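You operate a simulated robot arm through the tools that you are given. There is no shell and no other tool. Be economical: measure what you need, move in short steps, check, and stop when the job is done.

You are at the controls of a simulated robot arm. One attempt, no reset.

JOB
Slacken the belt on the pulleys and put it in the grey drawer.
Fine: free the crank screw, crank back to the stop, screw to TIGHT again; shut the drawer.
Where things are to end (x, y in the base frame): belt loop within 0.06 m of [0.61, 0.36].

The check looks at the end state, three seconds after you hand in, the way a careful person would. Anything else that was tipped, shoved, dropped, spilled or broken makes it a failure.

ROBOT AND FRAMES
A 6-joint arm with a fingered hand on a trunk, on a base that drives. Base frame: it is fixed to the floor where the robot stands at the start and does not move with it; the origin is under the middle of the robot, x ahead of it, y to its left, z up. Readings come in m, rad, newtons and seconds.
With the tool pointing down near the work surface it reaches from about 0.14 to 0.82 m from the robot's upright axis, wherever it stands. Its first joint turns from -2.897 to 2.897 rad. Places, roughly: belt crank [0.6, -0.2, 0.9]; crank screw [0.5, -0.1, 0.9]; grey bench drawer [0.5, 0.4, 0.7]; inside of the grey bench drawer [0.7, 0.4, 0.7]. Payload 4 kg.
Tool frame: the origin (TCP) lies between the finger pads and is the grasp point; the fingertips stand 0.02 m ahead of it; z points along the fingers, y is the line along which they close. Largest opening 0.14 m; the body of the gripper starts 0.054 m behind the TCP. The gripper is a hand of 3 fingers: y runs from the thumb to the fingers, the wrist lies at [0, 0, -0.215] in the tool frame, and closing takes about 1.5 s.
Orientation is that of the tool frame in the base frame, as a unit quaternion [w, x, y, z]. With the fingers straight down and closing along the base's y, the tool's x points along the base's -x, its y along +y and its z along -z.

CONTROLS
- The arm moves only by the tool drive_tool. Its argument "rows" is a list of rows, each a list of 6 numbers: the shift along the base's x, y, z in m, then the turn, a rotation vector about the base's x, y, z in rad. In form: [[dx, dy, dz, wx, wy, wz], ...]. A call has 1 to 8 rows; each row is the pose to reach, as a shift and turn from the pose commanded when the call began. "grip" is the opening in per cent of the stroke, from 0 (shut) to 100 (fully open), set as the call begins (left out, the last holds). Each row takes 0.2 s and may step no farther than 0.05 m and 0.15 rad from the row before; otherwise, or with a gripper value out of range, the whole call is refused. Where a pose cannot be reached the arm comes as near as it can. A force on the tool above 40 N (or 10 N above the force at the start of the call, whichever is more), or a blocked arm, ends the call early, and 0.2 s more pass. Each finger travels about 0.045 m/s and halts on what it meets, pressing with about 27 N; the grip force reading is that of the motor and also rises with nothing between the fingers. The clock runs only during rows and for 0.2 s after the last one: add rows that repeat a pose to give the fingers time. It gives the time, the measured TCP pose, the force on the tool (base axes), the opening and the grip force at its end, in the units of the frame above (readings bear some noise), with the torque about the TCP (base axes, N m) and any sound that the robot's microphone picked up.
- Cameras (640 x 400 px; columns grow to the right, rows downward): "scene" is now at [0.0505, 0.1854, 1.4638]; the picture's right is [-0.07, -1.00, 0.00], its down [-0.83, 0.06, -0.55] and it looks along [0.55, -0.04, -0.84] (base axes); focal length 219 px, centre (320, 200). "wrist" rides on the gripper at [0.074, -0.043, -0.079] in the tool frame; the picture's right is [0.50, 0.87, 0.00], its down [-0.59, 0.34, -0.73] and it looks along [-0.64, 0.37, 0.68] (tool axes); focal length 275 px, centre (320, 200). There is no depth. A picture from a camera that has moved, and an enlarged one, comes with that camera's place and axes in the base frame and with its lens.
- get_image(camera): a new picture of that camera. No time passes.
- lift_body(by): slides the trunk up (or, below 0, down) by that many m; the arm and the scene camera ride with it, the base frame stays. It gives what a move gives, with no picture.
- drive_base(legs): drives the robot by 1 to 6 legs, each [ahead, left, turn to the left] in m, m and rad, along the robot's own axes; the way and the turn of a leg run together, so that a leg with both is an arc; at most 1.5 m and 3.142 rad a leg. The arm and the cameras ride along, it lands a little off, and it stops where it bumps. It gives what a move gives.
- curl_fingers(finger1, finger2, thumb_bend): sets how far each is bent, from 0 (flat) to 1 (curled in); at 0.3 the hand is open as for a grip, at 0.7 the pads meet at the TCP. One left out holds its place. A second passes; each finger stops where it meets its share of the squeeze, and holds until it gets a number again. A gripper value or a shape takes the hand back. It gives what a move gives, with no picture; readings hold the bend of each and the force on the fingers (four entries, about 0 where the hand has none), thumb and palm.
- set_grasp(shape): the hand has 3 fingers and takes this shape, open, in about a second: jaw (thumb against the fingers, like two jaws); tri (thumb and two fingers); tip (a fingertip pinch); poke (one finger out to press); point (the index stretched); flat (the hand flat); cup (the hand cupped); fist (a fist). The gripper value then closes the fingers along that shape, each until it touches; the sizes above hold for jaw. It gives what a move gives, with no picture.
- aim_head(pan, tilt): turns the head with the scene camera to pan (to the left, within 2.094 rad either way) and tilt (down, from -0.506 to 1.204), counted from straight ahead of the robot. It gives what a move gives.
- enlarge(camera, box): a new picture of the part [left, top, right, bottom] of that camera's present view, enlarged. No time passes.
- finish_job(): hands the job in; it is judged then, once.

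Go step by step. Nothing tells you exact positions but the pictures and the camera data: compare them with the known pose of the tool, close in by small moves and look again before you grip or let go. The budget is 120 turns and 78 pictures, counting those below and the enlarged ones. Unless the task says otherwise, let go and move clear before handing in, and close with one line.

The tools are called after "Emit:" by a JSON object that holds its "api" and its "payload". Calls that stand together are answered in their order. drive_tool: Moves the arm, as the interface text tells. Its arguments: {"type":"object","properties":{"rows":{"type":"array","items":{"type":"array","items":{"type":"number"}}},"grip":{"type":"number"}},"required":["rows"]} The other tools are called the same way: lift_body (by) slides the trunk up or down; set_grasp (shape) gives the hand a shape; curl_fingers (finger1, finger2, thumb_bend) moves the fingers one by one; drive_base (legs) drives the base; aim_head (pan, tilt) turns the head that bears the scene camera; get_image (camera) takes a picture; enlarge (camera, box) takes an enlarged picture of a part of a camera's view; finish_job () hands the job in.

At the start:

```text
time_s: 0.0
ee_pos: [0.4078, 0.2138, 1.2108]
ee_rot: [0.0, 0.0, 1.0, 0.0]
contact_force: [0.2, -0.3, -0.1]
torque: [-0.02, -0.03, 0.05]
width: 0.14
grip_force: 0.0
shape: jaw
bend: [0.3, 0.3, 0.3]
finger forces: [0.0, 0.1, 0.1, 0.0, 0.0, 0.0]
trunk travel left (down, up): [-0.075, 0.515]
robot x, y, heading: [0.0033, -0.0031, 0.004]
head pan, tilt: [-0.07, 0.99]
```

scene: 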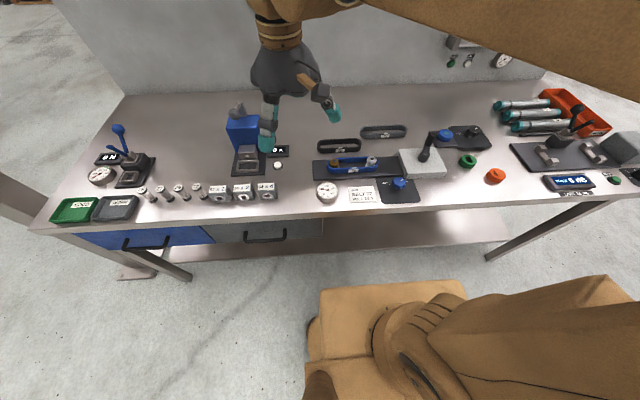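
wrist: 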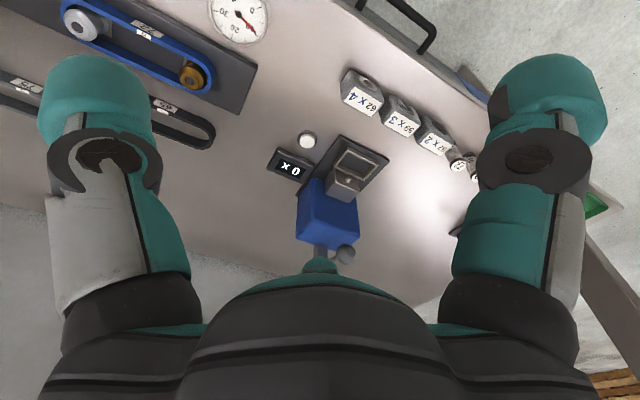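

I see a workbench with a blue belt on two pulleys near the middle, a crank lever on a white block to its right, and a grey drawer at the front. I'll look closer first.

Emit:
{"api": "enlarge", "payload": {"camera": "scene", "box": [300, 110, 520, 220]}}

Emit:
{"api": "enlarge", "payload": {"camera": "scene", "box": [60, 110, 360, 260]}}

```text
2.91 times, centred on (410, 165) of scene
camera zoom: at [0.0505, 0.1854, 1.4638], right [-0.07, -1.0, 0.0], down [-0.83, 0.06, -0.55], along [0.55, -0.04, -0.84], focal length 637 px, centre (58, 302)
```

zoom: 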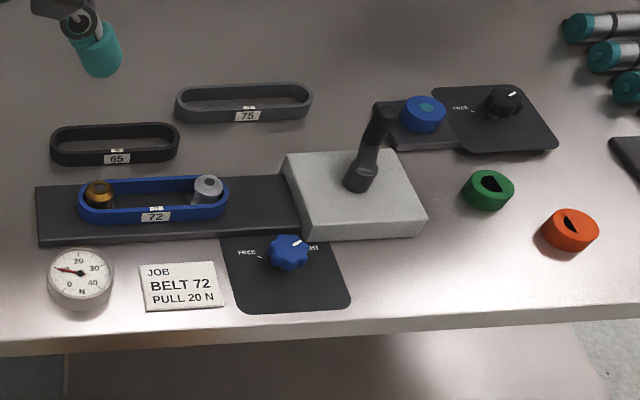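

```text
2.13 times, centred on (210, 185) of scene
camera zoom: at [0.0505, 0.1854, 1.4638], right [-0.07, -1.0, 0.0], down [-0.83, 0.06, -0.55], along [0.55, -0.04, -0.84], focal length 467 px, centre (555, 232)
```

zoom: 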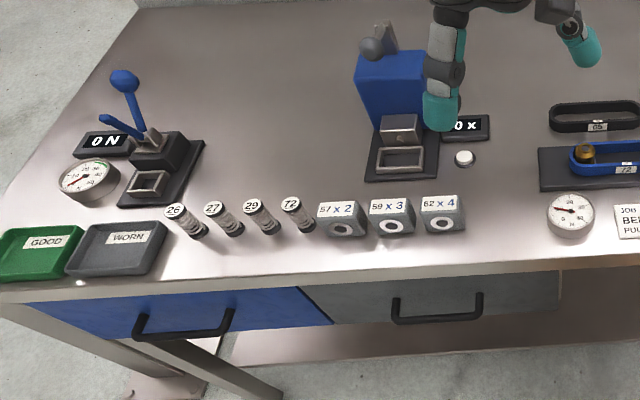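

Emit:
{"api": "drive_tool", "payload": {"rows": [[0.01, -0.045, -0.01, 0, 0, 0], [0.02, -0.09, -0.02, 0, 0, 0], [0.03, -0.135, -0.035, 0, 0, 0], [0.04, -0.18, -0.05, 0, 0, 0], [0.05, -0.225, -0.07, 0, 0, 0], [0.06, -0.27, -0.09, 0, 0, 0], [0.06, -0.316, -0.11, 0, 0, 0]]}}

Emit:
{"api": "get_image", "payload": {"camera": "wrist"}}

Emit:
{"api": "get_image", "payload": {"camera": "scene"}}

```text
refused: row 5 steps farther than a row can; nothing moved
```

```text
73 pictures are left
camera wrist: at [0.3327, 0.1718, 1.2914], right [-0.5, 0.87, 0.0], down [0.59, 0.34, 0.73], along [0.64, 0.37, -0.68], focal length 275 px, centre (320, 200)
```

wrist: 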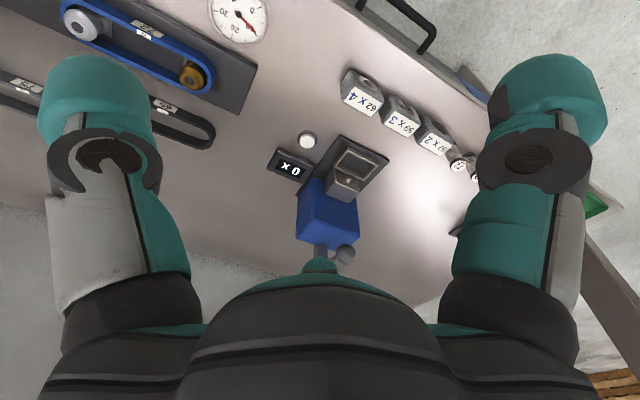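

```text
72 pictures are left
camera scene: at [0.0505, 0.1854, 1.4638], right [-0.07, -1.0, 0.0], down [-0.83, 0.06, -0.55], along [0.55, -0.04, -0.84], focal length 219 px, centre (320, 200)
```

scene: 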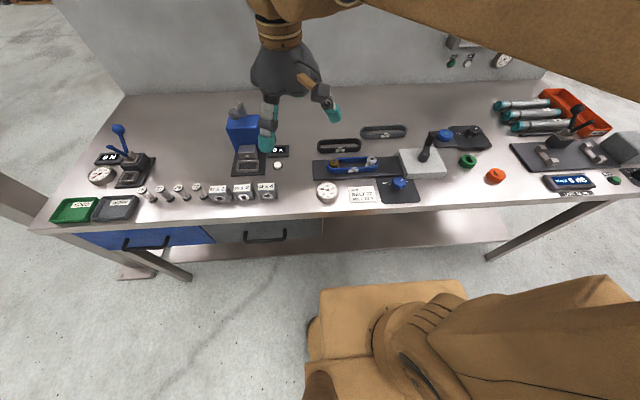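

The step was too long in one row. I'll repeat with smaller steps toward a spot above the crank screw.

Emit:
{"api": "drive_tool", "payload": {"rows": [[0.008, -0.04, -0.014, 0, 0, 0], [0.016, -0.08, -0.028, 0, 0, 0], [0.024, -0.12, -0.042, 0, 0, 0], [0.032, -0.16, -0.056, 0, 0, 0], [0.04, -0.2, -0.07, 0, 0, 0], [0.048, -0.24, -0.084, 0, 0, 0], [0.054, -0.28, -0.098, 0, 0, 0], [0.06, -0.316, -0.11, 0, 0, 0]]}}

Emit:
{"api": "get_image", "payload": {"camera": "wrist"}}

Emit:
{"api": "get_image", "payload": {"camera": "scene"}}

```text
time_s: 1.8
ee_pos: [0.4696, -0.1045, 1.1011]
ee_rot: [-0.001, 0.0, 1.0, 0.001]
contact_force: [0.3, -0.9, 0.3]
torque: [0.03, 0.01, 0.02]
width: 0.14
grip_force: 0.1
shape: jaw
bend: [0.3, 0.3, 0.3]
finger forces: [0.0, 0.0, 0.0, 0.1, 0.1, 0.1]
trunk travel left (down, up): [-0.075, 0.515]
robot x, y, heading: [-0.0031, 0.0002, -0.002]
head pan, tilt: [-0.07, 0.99]
```

```text
71 pictures are left
camera wrist: at [0.3947, -0.1476, 1.1809], right [-0.5, 0.87, 0.0], down [0.59, 0.34, 0.73], along [0.64, 0.37, -0.68], focal length 275 px, centre (320, 200)
```

wrist: 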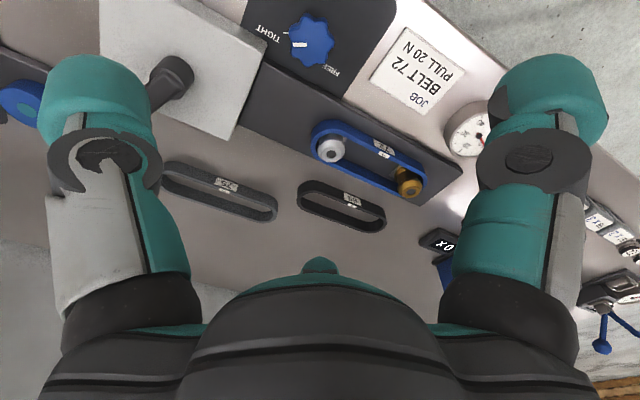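

```text
70 pictures are left
camera scene: at [0.0508, 0.1848, 1.4638], right [-0.07, -1.0, 0.0], down [-0.83, 0.06, -0.55], along [0.55, -0.04, -0.84], focal length 219 px, centre (320, 200)
```

scene: 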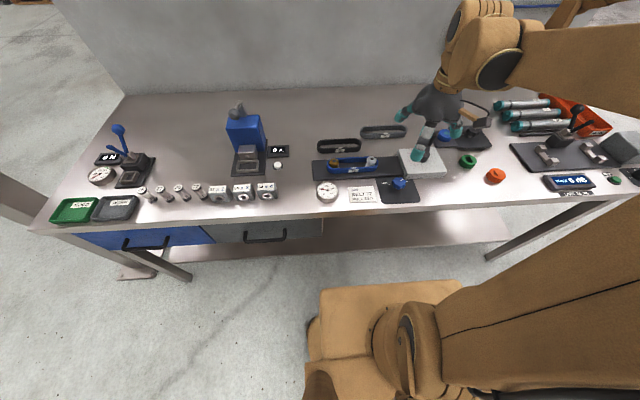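

Emit:
{"api": "enlarge", "payload": {"camera": "wrist", "box": [90, 0, 410, 200]}}

Emit:
{"api": "enlarge", "payload": {"camera": "scene", "box": [300, 140, 460, 220]}}

```text
2.00 times, centred on (250, 100) of wrist
camera zoom: at [0.3947, -0.1476, 1.1809], right [-0.5, 0.87, 0.0], down [0.59, 0.34, 0.73], along [0.64, 0.37, -0.68], focal length 551 px, centre (460, 400)
```

zoom: 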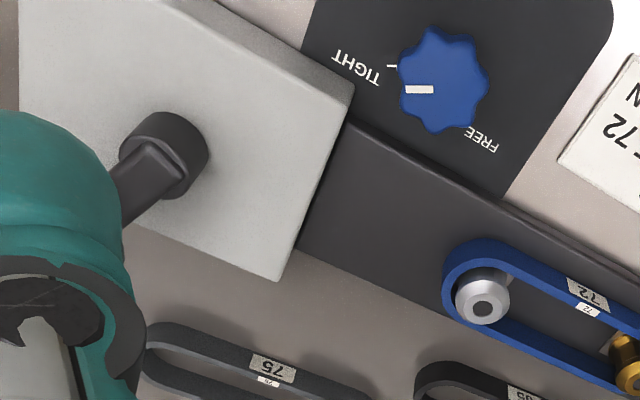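

```text
4.00 times, centred on (380, 180) of scene
camera zoom: at [0.0508, 0.1848, 1.4638], right [-0.07, -1.0, 0.0], down [-0.83, 0.06, -0.55], along [0.55, -0.04, -0.84], focal length 875 px, centre (80, 280)
```

zoom: 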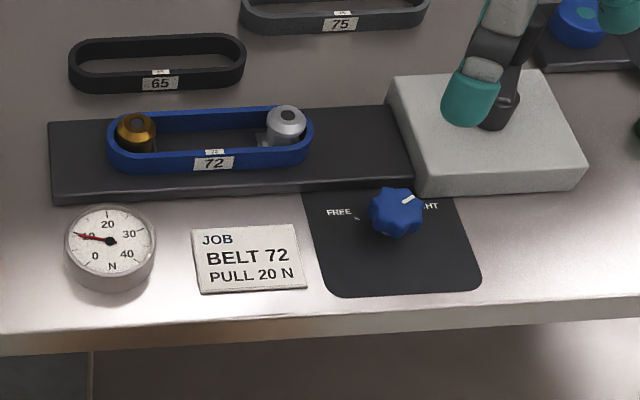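

I place the screw knob at about (0.477, -0.107), with its top at z≈0.889. The pointer is at TIGHT (about -58°) and FREE is at about +59°. First I'll test in the air whether the wrist can turn +118°.

Emit:
{"api": "drive_tool", "payload": {"rows": [[0, 0, 0, 0, 0, 0.15], [0, 0, 0, 0, 0, 0.3], [0, 0, 0, 0, 0, 0.45], [0, 0, 0, 0, 0, 0.6], [0, 0, 0, 0, 0, 0.75], [0, 0, 0, 0, 0, 0.9], [0, 0, 0, 0, 0, 1.05], [0, 0, 0, 0, 0, 1.2]]}}

Emit:
{"api": "drive_tool", "payload": {"rows": [[0, 0, 0, 0, 0, 0.15], [0, 0, 0, 0, 0, 0.3], [0, 0, 0, 0, 0, 0.45], [0, 0, 0, 0, 0, 0.6], [0, 0, 0, 0, 0, 0.75], [0, 0, 0, 0, 0, 0.9]]}}

Emit:
{"api": "get_image", "payload": {"camera": "wrist"}}

Emit:
{"api": "enlarge", "payload": {"camera": "scene", "box": [340, 60, 540, 220]}}

```text
time_s: 3.6
ee_pos: [0.4678, -0.1024, 1.1016]
ee_rot: [0.0, -0.566, 0.824, 0.0]
contact_force: [0.3, 0.5, 0.4]
torque: [0.0, -0.05, 0.0]
width: 0.1402
grip_force: 0.1
shape: jaw
bend: [0.3, 0.3, 0.3]
finger forces: [0.1, 0.0, 0.0, 0.1, 0.0, 0.0]
trunk travel left (down, up): [-0.075, 0.515]
robot x, y, heading: [0.0014, -0.0007, 0.003]
head pan, tilt: [-0.07, 0.99]
```

```text
time_s: 5.0
ee_pos: [0.3719, 0.1878, 1.1109]
ee_rot: [0.012, 0.835, -0.55, 0.031]
contact_force: [0.0, 0.5, -1.0]
torque: [-0.05, 0.05, 0.02]
width: 0.1401
grip_force: 0.0
shape: jaw
bend: [0.3, 0.3, 0.3]
finger forces: [0.0, 0.1, 0.0, 0.0, 0.1, 0.0]
out of reach, approached as far as the arm can: row 1, 2, 3, 4, 5, 6
trunk travel left (down, up): [-0.075, 0.515]
robot x, y, heading: [0.0018, -0.0009, 0.003]
head pan, tilt: [-0.07, 0.99]
```

```text
67 pictures are left
camera wrist: at [0.4362, 0.1409, 1.1952], right [-0.6, -0.8, 0.02], down [-0.57, 0.44, 0.69], along [-0.56, 0.4, -0.72], focal length 275 px, centre (320, 200)
```

wrist: 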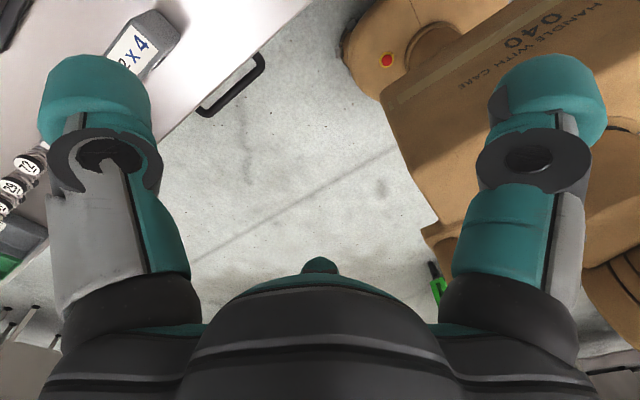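

```text
2.50 times, centred on (440, 140) of scene
camera zoom: at [0.051, 0.1858, 1.4637], right [-0.07, -1.0, 0.0], down [-0.83, 0.06, -0.55], along [0.55, -0.04, -0.84], focal length 547 px, centre (20, 350)
```

zoom: 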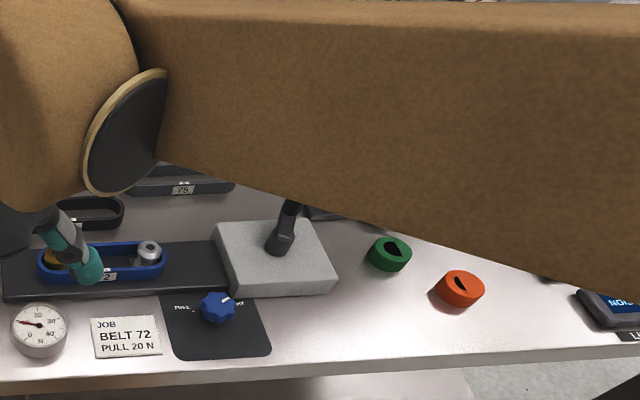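

The wrist limit lies just past yaw +1.2 rad, so the arm strayed. I'll return to yaw +1.05 at the same high spot and use two short ratchet strokes on the knob.

Emit:
{"api": "drive_tool", "payload": {"rows": [[0, 0, 0, 0, 0, -0.15], [0, 0, 0, 0, 0, -0.3], [0, 0, 0, 0, 0, -0.45], [0, 0, 0, 0, 0, -0.6], [0, 0, 0, 0, 0, -0.75], [0, 0, 0, 0, 0, -0.9], [0, 0, 0, 0, 0, -1.05], [0, 0, 0, 0, 0, -1.05]]}}

Emit:
{"api": "get_image", "payload": {"camera": "wrist"}}

Emit:
{"api": "enlarge", "payload": {"camera": "scene", "box": [340, 60, 540, 220]}}

```text
time_s: 6.8
ee_pos: [0.3729, 0.1914, 1.1032]
ee_rot: [-0.026, -0.445, 0.895, -0.02]
contact_force: [0.1, 0.1, 0.7]
torque: [0.02, 0.01, 0.02]
width: 0.14
grip_force: 0.1
shape: jaw
bend: [0.3, 0.3, 0.3]
finger forces: [0.1, 0.0, 0.0, 0.0, 0.0, 0.0]
trunk travel left (down, up): [-0.075, 0.515]
robot x, y, heading: [-0.0009, 0.0002, 0.003]
head pan, tilt: [-0.07, 0.99]
```

```text
65 pictures are left
camera wrist: at [0.3645, 0.1112, 1.1872], right [-0.99, 0.12, 0.02], down [0.1, 0.71, 0.69], along [0.07, 0.69, -0.72], focal length 275 px, centre (320, 200)
```

wrist: 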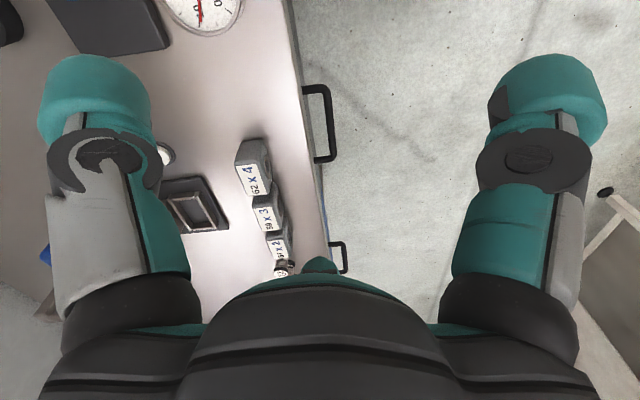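

```text
2.50 times, centred on (440, 140) of scene
camera zoom: at [0.0505, 0.1854, 1.4638], right [-0.07, -1.0, 0.0], down [-0.83, 0.06, -0.55], along [0.55, -0.04, -0.84], focal length 547 px, centre (20, 350)
```

zoom: 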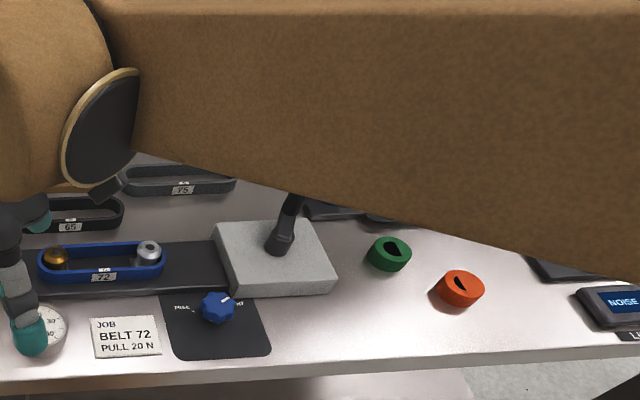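

Commanded poses follow the real pose, so the arm is now near (0.373, 0.191) and slightly tilted. I'll straighten it and go back over the knob, then undo the yaw.

Emit:
{"api": "drive_tool", "payload": {"rows": [[0.013, -0.037, 0, 0.059, -0.029, 0], [0.026, -0.074, 0, 0.059, -0.029, 0], [0.039, -0.111, 0, 0.059, -0.029, 0], [0.052, -0.148, 0, 0.059, -0.029, 0], [0.065, -0.185, 0, 0.059, -0.029, 0], [0.078, -0.222, 0, 0.059, -0.029, 0], [0.091, -0.259, 0, 0.059, -0.029, 0], [0.1045, -0.2984, 0, 0.059, -0.029, 0]]}}

Emit:
{"api": "drive_tool", "payload": {"rows": [[0, 0, 0, 0, 0, -0.14], [0, 0, 0, 0, 0, -0.28], [0, 0, 0, 0, 0, -0.42], [0, 0, 0, 0, 0, -0.56], [0, 0, 0, 0, 0, -0.7], [0, 0, 0, 0, 0, -0.84], [0, 0, 0, 0, 0, -0.924]], "grip": 55}}

Emit:
{"api": "enlarge", "payload": {"camera": "scene", "box": [340, 60, 540, 220]}}

Emit:
{"api": "get_image", "payload": {"camera": "wrist"}}

```text
time_s: 8.6
ee_pos: [0.4818, -0.1089, 1.1018]
ee_rot: [0.0, -0.447, 0.894, 0.0]
contact_force: [-1.0, 0.4, 1.3]
torque: [0.01, -0.02, 0.04]
width: 0.1399
grip_force: 0.0
shape: jaw
bend: [0.3, 0.3, 0.3]
finger forces: [0.0, 0.0, 0.0, 0.0, 0.0, 0.1]
trunk travel left (down, up): [-0.075, 0.515]
robot x, y, heading: [0.0037, -0.0015, 0.003]
head pan, tilt: [-0.07, 0.99]
```

```text
time_s: 10.2
ee_pos: [0.4774, -0.1087, 1.1022]
ee_rot: [0.0, 0.0, 1.0, 0.0]
contact_force: [0.1, 0.4, 0.7]
torque: [0.0, -0.02, -0.04]
width: 0.0775
grip_force: 0.1
shape: jaw
bend: [0.32, 0.32, 0.31]
finger forces: [0.0, 0.0, 0.0, 0.0, 0.0, 0.0]
trunk travel left (down, up): [-0.075, 0.515]
robot x, y, heading: [0.0001, -0.0021, -0.001]
head pan, tilt: [-0.07, 0.99]
```

```text
2.50 times, centred on (440, 140) of scene
camera zoom: at [0.0505, 0.1852, 1.4638], right [-0.07, -1.0, 0.0], down [-0.83, 0.06, -0.55], along [0.55, -0.04, -0.84], focal length 547 px, centre (20, 350)
```

zoom: 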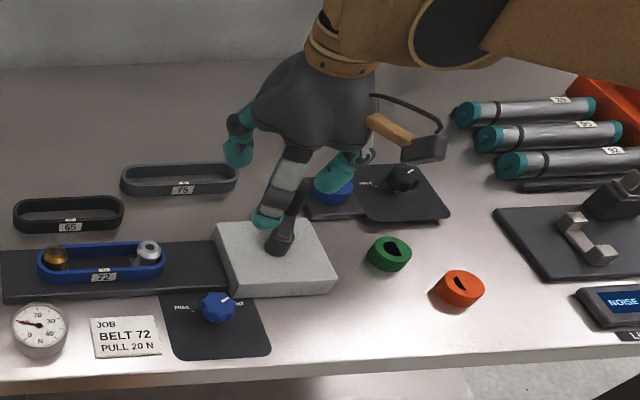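

```text
62 pictures are left
camera wrist: at [0.403, -0.1505, 1.1811], right [-0.5, 0.87, 0.0], down [0.59, 0.34, 0.73], along [0.64, 0.37, -0.68], focal length 275 px, centre (320, 200)
```

wrist: 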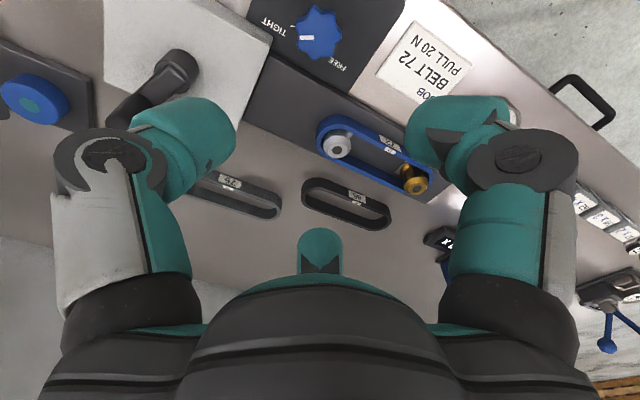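

In jaw shape the two fingers are spread wide along x, which is awkward for a small knob. I'll look at the "tip" shape.

Emit:
{"api": "set_grasp", "payload": {"shape": "tip"}}

Emit:
{"api": "get_image", "payload": {"camera": "wrist"}}

Emit:
{"api": "enlarge", "payload": {"camera": "scene", "box": [380, 70, 480, 150]}}

```text
time_s: 11.1
ee_pos: [0.4772, -0.1071, 1.1016]
ee_rot: [0.0, -0.001, 1.0, -0.001]
contact_force: [-0.4, 0.4, -0.6]
torque: [-0.02, 0.0, 0.0]
width: 0.1399
grip_force: 0.1
shape: tip
bend: [0.3, 0.3, 0.3]
finger forces: [0.0, 0.0, 0.1, 0.0, 0.1, 0.0]
trunk travel left (down, up): [-0.075, 0.515]
robot x, y, heading: [-0.0039, -0.0008, -0.002]
head pan, tilt: [-0.07, 0.99]
```

```text
61 pictures are left
camera wrist: at [0.4031, -0.1506, 1.1811], right [-0.5, 0.86, 0.0], down [0.59, 0.34, 0.73], along [0.64, 0.37, -0.68], focal length 275 px, centre (320, 200)
```

wrist: 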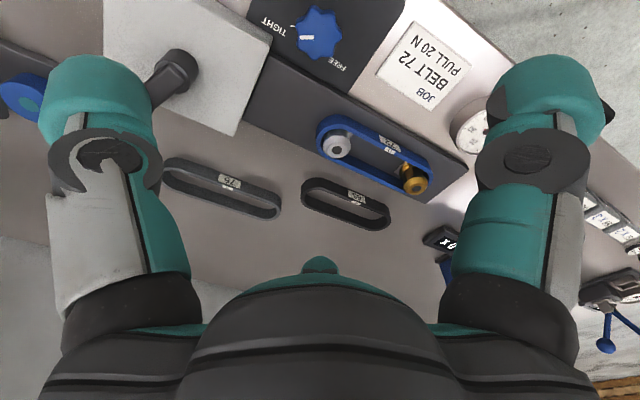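

```text
5.00 times, centred on (430, 110) of scene
camera zoom: at [0.0505, 0.1852, 1.4638], right [-0.07, -1.0, 0.0], down [-0.83, 0.06, -0.55], along [0.55, -0.04, -0.84], focal length 1094 px, centre (-230, 650)
```

zoom: 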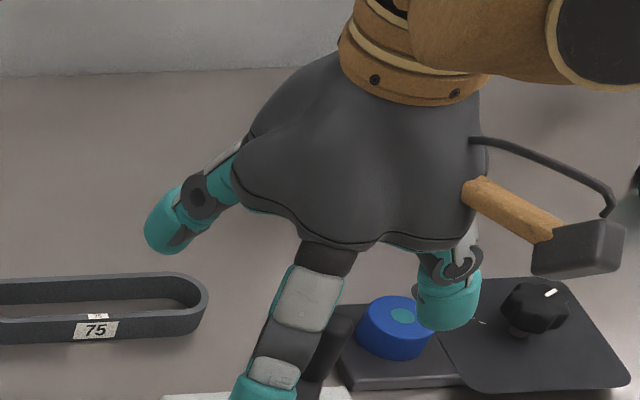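

The hand is really a three-finger chuck with fingers at 120°, which suits a round knob. I'll part-close it, yaw +10° and come down partway, then check alignment.

Emit:
{"api": "drive_tool", "payload": {"rows": [[0, 0, -0.03, 0, 0, 0.1], [0, 0, -0.06, 0, 0, 0.17], [0, 0, -0.09, 0, 0, 0.17], [0, 0, -0.12, 0, 0, 0.17], [0, 0, -0.14, 0, 0, 0.17], [0, 0, -0.15, 0, 0, 0.17], [0, 0, -0.155, 0, 0, 0.17]], "grip": 50}}

Emit:
{"api": "get_image", "payload": {"camera": "wrist"}}

Emit:
{"api": "enlarge", "payload": {"camera": "scene", "box": [350, 110, 450, 210]}}

```text
time_s: 12.7
ee_pos: [0.4779, -0.1093, 0.9468]
ee_rot: [0.0, -0.085, 0.996, 0.0]
contact_force: [0.4, -0.5, -0.6]
torque: [-0.02, 0.01, -0.02]
width: 0.0706
grip_force: 0.0
shape: tip
bend: [0.34, 0.34, 0.33]
finger forces: [0.1, 0.1, 0.0, 0.0, 0.1, 0.1]
trunk travel left (down, up): [-0.075, 0.515]
robot x, y, heading: [-0.0013, 0.0007, 0.003]
head pan, tilt: [-0.07, 0.99]
```

```text
59 pictures are left
camera wrist: at [0.4117, -0.162, 1.0259], right [-0.64, 0.77, 0.0], down [0.52, 0.43, 0.73], along [0.56, 0.47, -0.68], focal length 275 px, centre (320, 200)
```

wrist: 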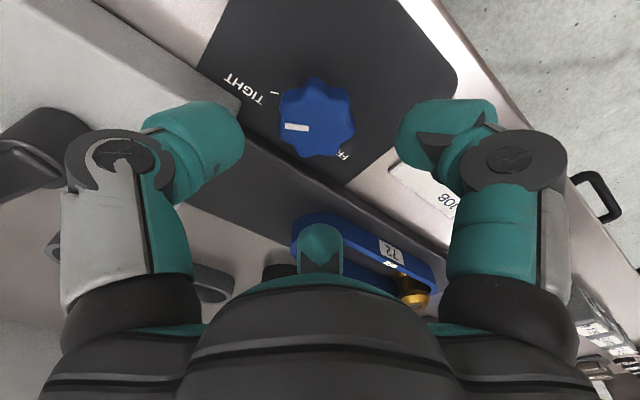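

```text
4.00 times, centred on (400, 160) of scene
camera zoom: at [0.0506, 0.1852, 1.4638], right [-0.07, -1.0, 0.0], down [-0.83, 0.06, -0.55], along [0.55, -0.04, -0.84], focal length 875 px, centre (0, 360)
```

zoom: 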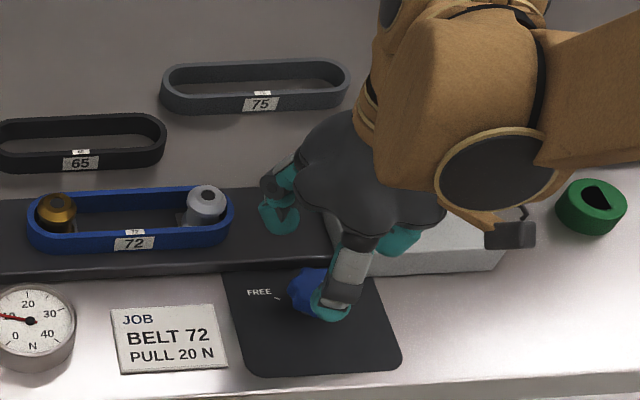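

Emit:
{"api": "drive_tool", "payload": {"rows": [[-0.002, -0.001, -0.015, 0, 0, 0], [-0.002, -0.001, -0.03, 0, 0, 0], [-0.002, -0.001, -0.04, 0, 0, 0]]}}

Emit:
{"api": "get_image", "payload": {"camera": "wrist"}}

Emit:
{"api": "enlarge", "payload": {"camera": "scene", "box": [360, 140, 440, 210]}}

```text
time_s: 13.5
ee_pos: [0.4756, -0.1093, 0.9061]
ee_rot: [0.0, -0.085, 0.996, 0.001]
contact_force: [-0.2, 0.8, -0.2]
torque: [-0.02, 0.02, -0.01]
width: 0.0706
grip_force: 0.1
shape: tip
bend: [0.34, 0.34, 0.33]
finger forces: [0.1, 0.1, 0.0, 0.1, 0.0, 0.0]
trunk travel left (down, up): [-0.075, 0.515]
robot x, y, heading: [0.0036, -0.003, -0.0]
head pan, tilt: [-0.07, 0.99]
```

```text
57 pictures are left
camera wrist: at [0.4092, -0.1625, 0.9858], right [-0.64, 0.77, 0.0], down [0.52, 0.43, 0.73], along [0.56, 0.47, -0.68], focal length 275 px, centre (320, 200)
```

wrist: 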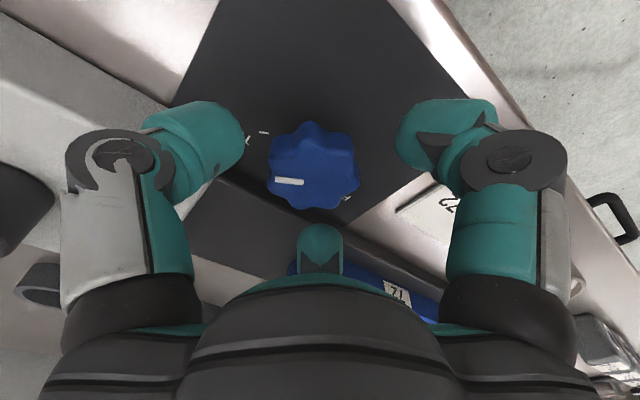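

```text
5.71 times, centred on (400, 175) of scene
camera zoom: at [0.0507, 0.1852, 1.4638], right [-0.07, -1.0, 0.0], down [-0.83, 0.06, -0.55], along [0.55, -0.04, -0.84], focal length 1250 px, centre (-137, 343)
```

zoom: 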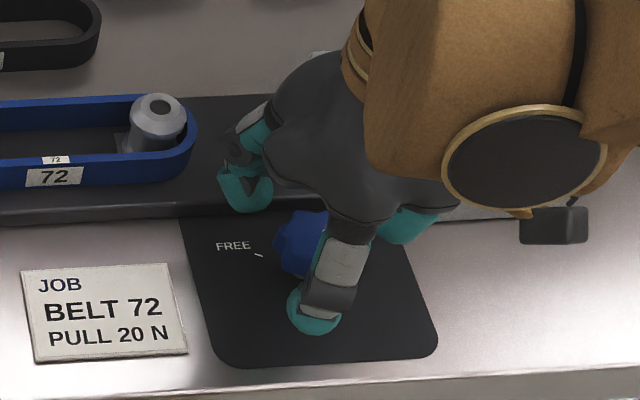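

Emit:
{"api": "drive_tool", "payload": {"rows": [[0.001, 0, 0, 0, 0, 0], [0.001, 0, 0, 0, 0, 0], [0.001, 0, -0.005, 0, 0, 0], [0.001, 0, -0.01, 0, 0, 0]], "grip": 44}}

Emit:
{"api": "get_image", "payload": {"camera": "wrist"}}

```text
time_s: 14.5
ee_pos: [0.477, -0.108, 0.8959]
ee_rot: [0.0, -0.085, 0.996, -0.001]
contact_force: [-0.3, 0.0, -0.8]
torque: [-0.04, -0.01, 0.0]
width: 0.0619
grip_force: 0.1
shape: tip
bend: [0.36, 0.36, 0.35]
finger forces: [0.0, 0.0, 0.0, 0.1, 0.0, 0.0]
trunk travel left (down, up): [-0.075, 0.515]
robot x, y, heading: [-0.0024, 0.0038, 0.003]
head pan, tilt: [-0.07, 0.99]
```

```text
55 pictures are left
camera wrist: at [0.4107, -0.1626, 0.9758], right [-0.64, 0.77, 0.0], down [0.52, 0.43, 0.73], along [0.56, 0.47, -0.68], focal length 275 px, centre (320, 200)
```

wrist: 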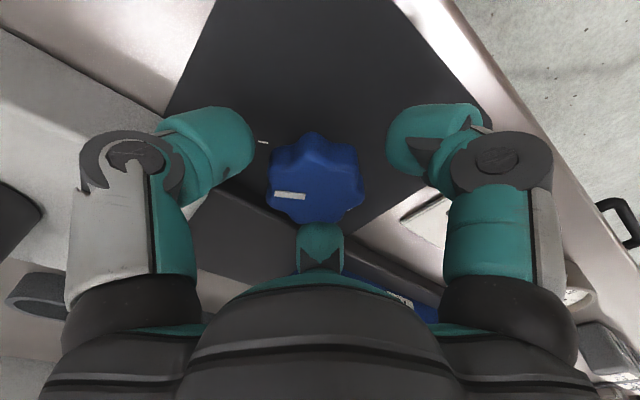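

Alignment is good and there is no contact. I'll go 6 mm lower, then close on the knob.

Emit:
{"api": "drive_tool", "payload": {"rows": [[0, 0, -0.003, 0, 0, 0], [0, 0, -0.006, 0, 0, 0]]}}

Emit:
{"api": "drive_tool", "payload": {"rows": [[0, 0, 0, 0, 0, 0], [0, 0, 0, 0, 0, 0], [0, 0, 0, 0, 0, 0], [0, 0, 0, 0, 0, 0]], "grip": 20}}

Emit:
{"api": "get_image", "payload": {"camera": "wrist"}}

```text
time_s: 15.1
ee_pos: [0.477, -0.1087, 0.8906]
ee_rot: [0.001, -0.085, 0.996, 0.0]
contact_force: [-0.3, -0.6, 0.0]
torque: [-0.02, 0.01, 0.0]
width: 0.0617
grip_force: 0.1
shape: tip
bend: [0.36, 0.36, 0.35]
finger forces: [0.0, 0.0, 0.0, 0.0, 0.1, 0.0]
trunk travel left (down, up): [-0.075, 0.515]
robot x, y, heading: [-0.0055, 0.0038, -0.002]
head pan, tilt: [-0.07, 0.99]
```

```text
time_s: 16.1
ee_pos: [0.4758, -0.1083, 0.89]
ee_rot: [0.0, -0.086, 0.996, 0.0]
contact_force: [-3.2, -1.1, -10.6]
torque: [-0.06, 0.02, 0.05]
width: 0.037
grip_force: 27.2
shape: tip
bend: [0.47, 0.45, 0.44]
finger forces: [22.3, 22.4, 0.0, 0.1, 23.3, 0.0]
trunk travel left (down, up): [-0.075, 0.515]
robot x, y, heading: [-0.0013, 0.0005, -0.002]
head pan, tilt: [-0.07, 0.99]
```

```text
54 pictures are left
camera wrist: at [0.4103, -0.1632, 0.9697], right [-0.64, 0.77, 0.0], down [0.52, 0.43, 0.73], along [0.56, 0.47, -0.68], focal length 275 px, centre (320, 200)
```

wrist: 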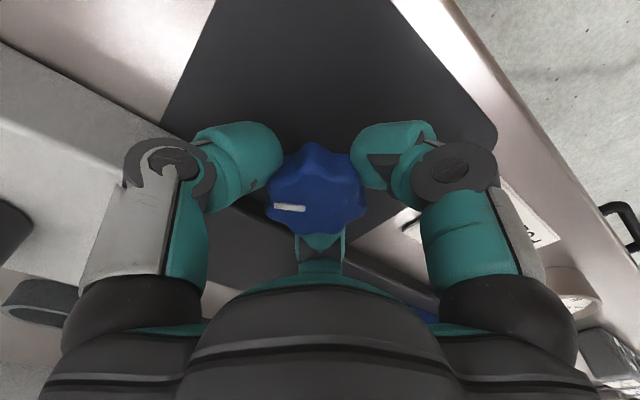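

All three fingers hold the knob with about 22 N each. Now I'll turn it +0.96 rad toward FREE.

Emit:
{"api": "drive_tool", "payload": {"rows": [[0, 0, 0, 0, 0, 0.12], [0, 0, 0, 0, 0, 0.24], [0, 0, 0, 0, 0, 0.36], [0, 0, 0, 0, 0, 0.48], [0, 0, 0, 0, 0, 0.6], [0, 0, 0, 0, 0, 0.72], [0, 0, 0, 0, 0, 0.84], [0, 0, 0, 0, 0, 0.96]]}}

Emit:
{"api": "get_image", "payload": {"camera": "wrist"}}

```text
time_s: 17.4
ee_pos: [0.4704, -0.1135, 0.8917]
ee_rot: [-0.002, -0.377, 0.926, -0.001]
contact_force: [-14.2, -6.0, 21.0]
torque: [-1.12, -1.84, -1.42]
width: 0.0342
grip_force: 26.8
shape: tip
bend: [0.99, 0.43, 0.45]
finger forces: [15.0, 23.3, 0.0, 0.0, 112.0, 0.0]
trunk travel left (down, up): [-0.075, 0.515]
robot x, y, heading: [-0.0025, -0.0026, -0.001]
head pan, tilt: [-0.07, 0.99]
stopped in row 6: the force on the tool passed its limit (the readings are from after the stop); the commanded pose is now the measured one
```

```text
53 pictures are left
camera wrist: at [0.4471, -0.1951, 0.9723], right [-0.96, 0.27, 0.0], down [0.18, 0.66, 0.73], along [0.2, 0.7, -0.68], focal length 275 px, centre (320, 200)
```

wrist: 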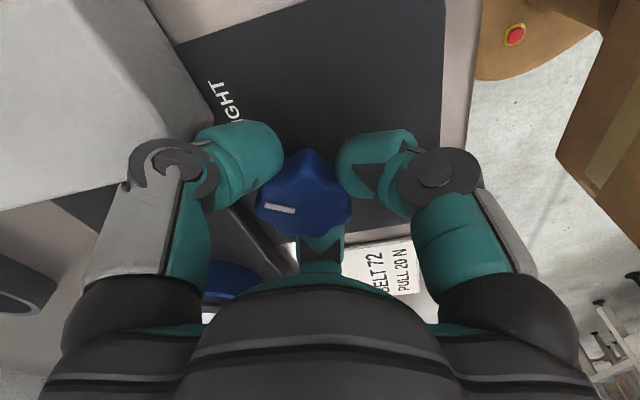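

The stroke stopped after about 34°: the thumb seems to have met the block corner. I'll let go, rise and look at the knob and block.

Emit:
{"api": "drive_tool", "payload": {"rows": [[0, 0, 0, 0, 0, 0], [0, 0, 0, 0, 0, 0], [0, 0, 0, 0, 0, 0], [0, 0, 0, 0, 0, 0], [0, 0, 0.01, 0, 0, 0], [0, 0, 0.03, 0, 0, 0], [0, 0, 0.06, 0, 0, 0]], "grip": 44}}

Emit:
{"api": "get_image", "payload": {"camera": "wrist"}}

Emit:
{"api": "enlarge", "payload": {"camera": "scene", "box": [340, 120, 460, 220]}}

```text
time_s: 18.0
ee_pos: [0.4668, -0.1111, 0.8933]
ee_rot: [-0.004, -0.378, 0.926, 0.0]
contact_force: [-23.4, 2.1, 8.8]
torque: [-0.45, -0.56, -0.62]
width: 0.0573
grip_force: 0.0
shape: tip
bend: [0.37, 0.37, 0.39]
finger forces: [0.1, 0.0, 0.0, 0.1, 37.5, 0.0]
trunk travel left (down, up): [-0.075, 0.515]
robot x, y, heading: [-0.0004, -0.0038, -0.009]
head pan, tilt: [-0.07, 0.99]
stopped in row 3: the force on the tool passed its limit (the readings are from after the stop); the commanded pose is now the measured one
```

```text
52 pictures are left
camera wrist: at [0.4441, -0.1936, 0.9716], right [-0.96, 0.27, 0.01], down [0.19, 0.66, 0.73], along [0.19, 0.71, -0.68], focal length 275 px, centre (320, 200)
```

wrist: 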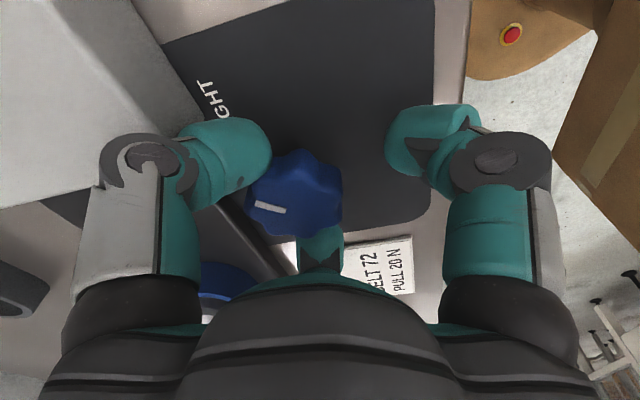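

```text
4.00 times, centred on (400, 170) of scene
camera zoom: at [0.0458, 0.1851, 1.4639], right [-0.07, -1.0, 0.0], down [-0.83, 0.06, -0.55], along [0.55, -0.04, -0.83], focal length 875 px, centre (0, 320)
```

zoom: 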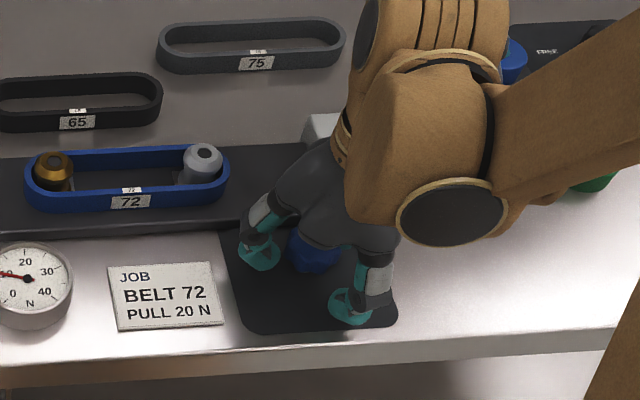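

Emit:
{"api": "drive_tool", "payload": {"rows": [[-0.003, 0.003, 0.005, 0, 0, 0], [-0.004, 0.004, 0.02, 0, 0, 0], [-0.004, 0.004, 0.045, 0, 0, 0], [-0.004, 0.004, 0.08, 0, 0, 0], [-0.004, 0.004, 0.12, 0, 0, 0]]}}

Emit:
{"api": "get_image", "payload": {"camera": "wrist"}}

Emit:
{"api": "enlarge", "payload": {"camera": "scene", "box": [340, 120, 460, 220]}}

```text
time_s: 19.2
ee_pos: [0.4658, -0.1101, 1.0096]
ee_rot: [-0.004, -0.378, 0.926, 0.0]
contact_force: [0.0, 0.2, 1.0]
torque: [0.03, -0.01, 0.0]
width: 0.0615
grip_force: 0.1
shape: tip
bend: [0.37, 0.37, 0.36]
finger forces: [0.0, 0.1, 0.0, 0.0, 0.1, 0.0]
trunk travel left (down, up): [-0.075, 0.515]
robot x, y, heading: [0.0007, 0.0003, -0.0]
head pan, tilt: [-0.07, 0.99]
```

```text
50 pictures are left
camera wrist: at [0.4425, -0.1914, 1.0902], right [-0.96, 0.27, 0.01], down [0.19, 0.66, 0.73], along [0.19, 0.71, -0.68], focal length 275 px, centre (320, 200)
```

wrist: 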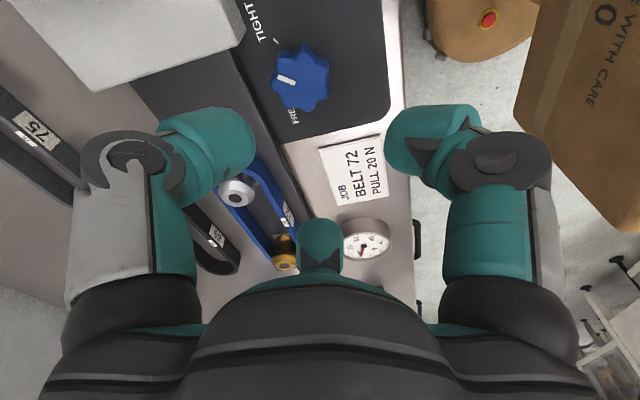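

```text
4.00 times, centred on (400, 170) of scene
camera zoom: at [0.0494, 0.1848, 1.4638], right [-0.07, -1.0, 0.0], down [-0.83, 0.06, -0.55], along [0.55, -0.04, -0.84], focal length 875 px, centre (0, 320)
```

zoom: 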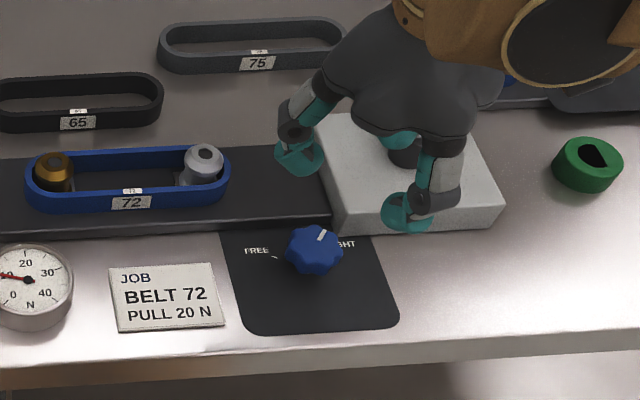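

The knob has turned to about -24° and needs about 83° more. I'll restart with yaw about -58°, where no finger sweeps past the block corner.

Emit:
{"api": "drive_tool", "payload": {"rows": [[0.002, 0, 0, 0, 0, -0.14], [0.004, 0, 0, 0, 0, -0.28], [0.006, 0, 0, 0, 0, -0.42], [0.008, 0, 0, 0, 0, -0.56], [0.01, 0, 0, 0, 0, -0.7], [0.01, 0, 0, 0, 0, -0.84], [0.01, 0, 0, 0, 0, -0.98]]}}

Emit:
{"api": "drive_tool", "payload": {"rows": [[0, 0, 0, 0, 0, -0.14], [0, 0, 0, 0, 0, -0.28], [0, 0, 0, 0, 0, -0.42], [0, 0, 0, 0, 0, -0.56], [0, 0, -0.02, 0, 0, -0.7], [0, 0, -0.05, 0, 0, -0.81], [0, 0, -0.08, 0, 0, -0.81]]}}

Emit:
{"api": "get_image", "payload": {"camera": "wrist"}}

Emit:
{"api": "enlarge", "payload": {"camera": "scene", "box": [340, 120, 460, 220]}}

```text
time_s: 20.8
ee_pos: [0.4764, -0.1064, 1.0098]
ee_rot: [-0.002, 0.103, 0.995, 0.002]
contact_force: [0.3, 0.0, 0.7]
torque: [-0.02, 0.0, 0.01]
width: 0.0615
grip_force: 0.1
shape: tip
bend: [0.37, 0.37, 0.36]
finger forces: [0.0, 0.0, 0.1, 0.0, 0.1, 0.0]
trunk travel left (down, up): [-0.075, 0.515]
robot x, y, heading: [0.0001, -0.0023, -0.01]
head pan, tilt: [-0.07, 0.99]
```

```text
time_s: 22.4
ee_pos: [0.478, -0.1094, 0.9301]
ee_rot: [-0.002, 0.486, 0.874, 0.003]
contact_force: [0.0, 1.4, -0.3]
torque: [0.0, 0.02, -0.02]
width: 0.0613
grip_force: 0.2
shape: tip
bend: [0.37, 0.37, 0.36]
finger forces: [0.0, 0.1, 0.0, 0.0, 0.0, 0.0]
trunk travel left (down, up): [-0.075, 0.515]
robot x, y, heading: [-0.0029, 0.0004, -0.002]
head pan, tilt: [-0.07, 0.99]
```

```text
48 pictures are left
camera wrist: at [0.4016, -0.0683, 1.0094], right [0.47, 0.88, 0.01], down [0.6, -0.33, 0.73], along [0.65, -0.34, -0.68], focal length 275 px, centre (320, 200)
```

wrist: 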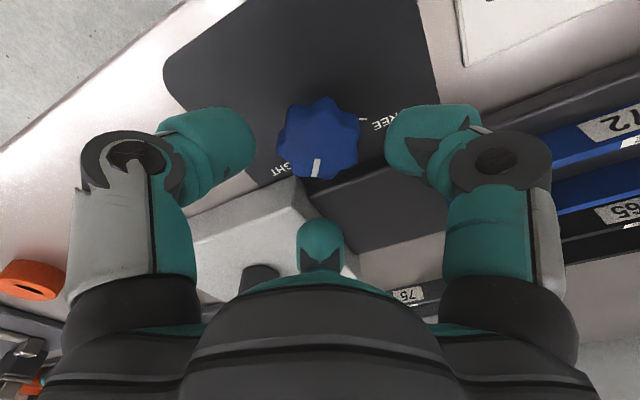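

```text
4.00 times, centred on (400, 170) of scene
camera zoom: at [0.0504, 0.1846, 1.4638], right [-0.07, -1.0, 0.0], down [-0.83, 0.06, -0.55], along [0.55, -0.04, -0.84], focal length 875 px, centre (0, 320)
```

zoom: 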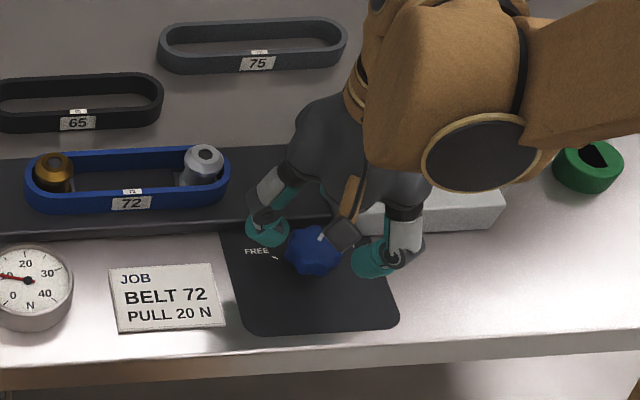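

Emit:
{"api": "drive_tool", "payload": {"rows": [[-0.002, 0.001, -0.01, 0, 0, 0.1], [-0.002, 0.001, -0.02, 0, 0, 0.1], [-0.002, 0.001, -0.03, 0, 0, 0.1], [-0.002, 0.001, -0.038, 0, 0, 0.1]], "grip": 42}}

Emit:
{"api": "get_image", "payload": {"camera": "wrist"}}

```text
time_s: 23.4
ee_pos: [0.4752, -0.1049, 0.8915]
ee_rot: [-0.003, 0.44, 0.898, 0.003]
contact_force: [0.3, -0.5, -0.3]
torque: [0.01, 0.02, -0.01]
width: 0.0592
grip_force: 0.1
shape: tip
bend: [0.37, 0.37, 0.36]
finger forces: [0.0, 0.0, 0.0, 0.0, 0.0, 0.0]
trunk travel left (down, up): [-0.075, 0.515]
robot x, y, heading: [-0.0018, 0.0021, -0.005]
head pan, tilt: [-0.07, 0.99]
```

```text
46 pictures are left
camera wrist: at [0.3958, -0.0742, 0.972], right [0.38, 0.93, 0.01], down [0.63, -0.26, 0.73], along [0.68, -0.27, -0.68], focal length 275 px, centre (320, 200)
```

wrist: 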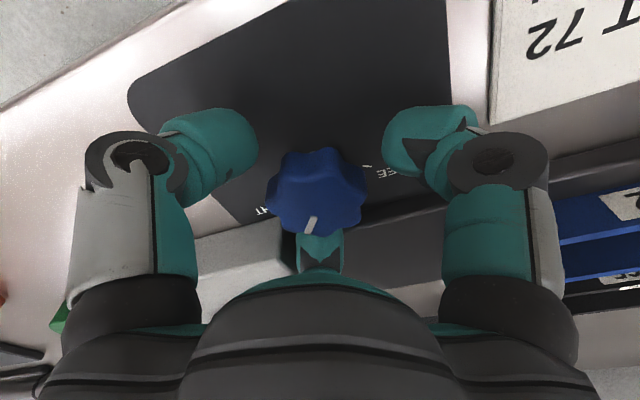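

Aligned around the knob with no contact. I'll close and turn +1.1 rad.

Emit:
{"api": "drive_tool", "payload": {"rows": [[0, 0, 0, 0, 0, 0], [0, 0, 0, 0, 0, 0], [0, 0, 0, 0, 0, 0], [0, 0, 0, 0, 0, 0]], "grip": 20}}

Emit:
{"api": "drive_tool", "payload": {"rows": [[0, 0, 0, 0, 0, 0.14], [0, 0, 0, 0, 0, 0.28], [0, 0, 0, 0, 0, 0.42], [0, 0, 0, 0, 0, 0.56], [0, 0, 0, 0, 0, 0.7], [0, 0, 0, 0, 0, 0.84], [0, 0, 0, 0, 0, 0.98], [0, 0, 0, 0, 0, 1.1]]}}

Emit:
{"api": "get_image", "payload": {"camera": "wrist"}}

```text
time_s: 24.4
ee_pos: [0.4763, -0.1069, 0.893]
ee_rot: [-0.002, 0.441, 0.898, 0.003]
contact_force: [-0.1, -0.1, -10.4]
torque: [0.01, 0.0, -0.01]
width: 0.036
grip_force: 26.6
shape: tip
bend: [0.48, 0.43, 0.46]
finger forces: [21.3, 24.0, 0.1, 0.0, 22.4, 0.1]
trunk travel left (down, up): [-0.075, 0.515]
robot x, y, heading: [0.0014, 0.0015, 0.0]
head pan, tilt: [-0.07, 0.99]
```

```text
time_s: 26.2
ee_pos: [0.475, -0.109, 0.893]
ee_rot: [-0.003, -0.093, 0.996, 0.002]
contact_force: [-2.7, -27.0, -11.0]
torque: [-0.39, 0.03, -0.13]
width: 0.0358
grip_force: 26.8
shape: tip
bend: [0.48, 0.44, 0.45]
finger forces: [20.4, 20.3, 0.0, 0.0, 29.7, 0.1]
trunk travel left (down, up): [-0.075, 0.515]
robot x, y, heading: [-0.0053, 0.0021, -0.006]
head pan, tilt: [-0.07, 0.99]
```

```text
45 pictures are left
camera wrist: at [0.4105, -0.1655, 0.972], right [-0.65, 0.76, 0.01], down [0.52, 0.44, 0.73], along [0.55, 0.48, -0.68], focal length 275 px, centre (320, 200)
```

wrist: 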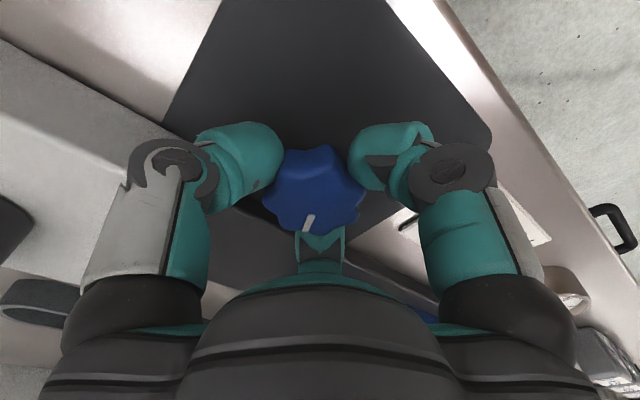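

Emit:
{"api": "drive_tool", "payload": {"rows": [[0, 0, 0, 0, 0, 0], [0, 0, 0, 0, 0, 0], [0, 0, 0, 0, 0, 0], [0, 0, 0.01, 0, 0, 0], [0, 0, 0.03, 0, 0, 0], [0, 0, 0.05, 0, 0, 0], [0, 0, 0.08, 0, 0, 0]], "grip": 43}}

Emit:
{"api": "get_image", "payload": {"camera": "wrist"}}

Emit:
{"api": "enlarge", "payload": {"camera": "scene", "box": [340, 120, 460, 220]}}

```text
time_s: 27.8
ee_pos: [0.4752, -0.1076, 0.9721]
ee_rot: [-0.004, -0.093, 0.996, 0.001]
contact_force: [-0.2, 0.4, 0.3]
torque: [0.0, -0.04, 0.01]
width: 0.0599
grip_force: 0.0
shape: tip
bend: [0.37, 0.37, 0.36]
finger forces: [0.0, 0.0, 0.0, 0.0, 0.0, 0.0]
trunk travel left (down, up): [-0.075, 0.515]
robot x, y, heading: [-0.0031, 0.0, -0.003]
head pan, tilt: [-0.07, 0.99]
```

```text
44 pictures are left
camera wrist: at [0.4105, -0.1629, 1.0519], right [-0.65, 0.76, 0.01], down [0.52, 0.44, 0.73], along [0.55, 0.48, -0.68], focal length 275 px, centre (320, 200)
```

wrist: 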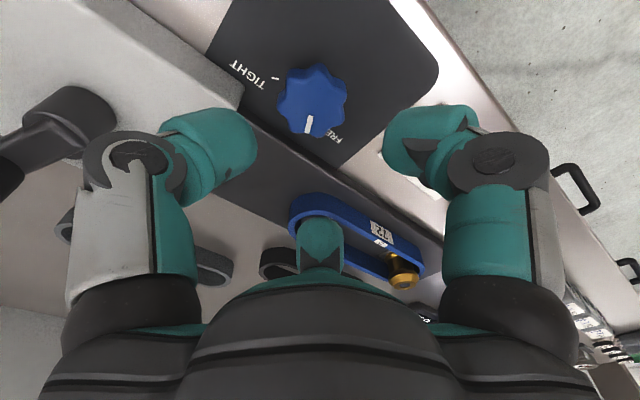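

```text
4.00 times, centred on (400, 170) of scene
camera zoom: at [0.0495, 0.1847, 1.4638], right [-0.07, -1.0, 0.0], down [-0.83, 0.06, -0.55], along [0.55, -0.04, -0.84], focal length 875 px, centre (0, 320)
```

zoom: 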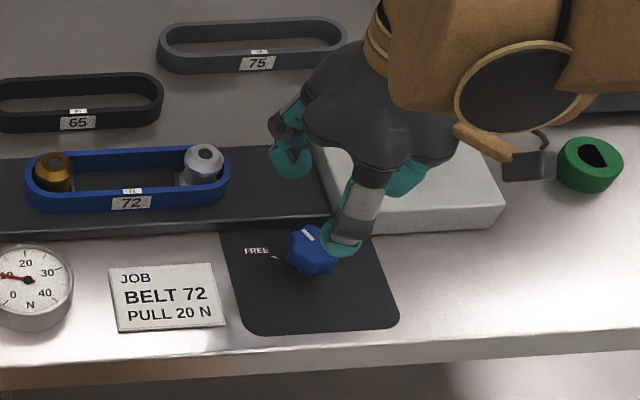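

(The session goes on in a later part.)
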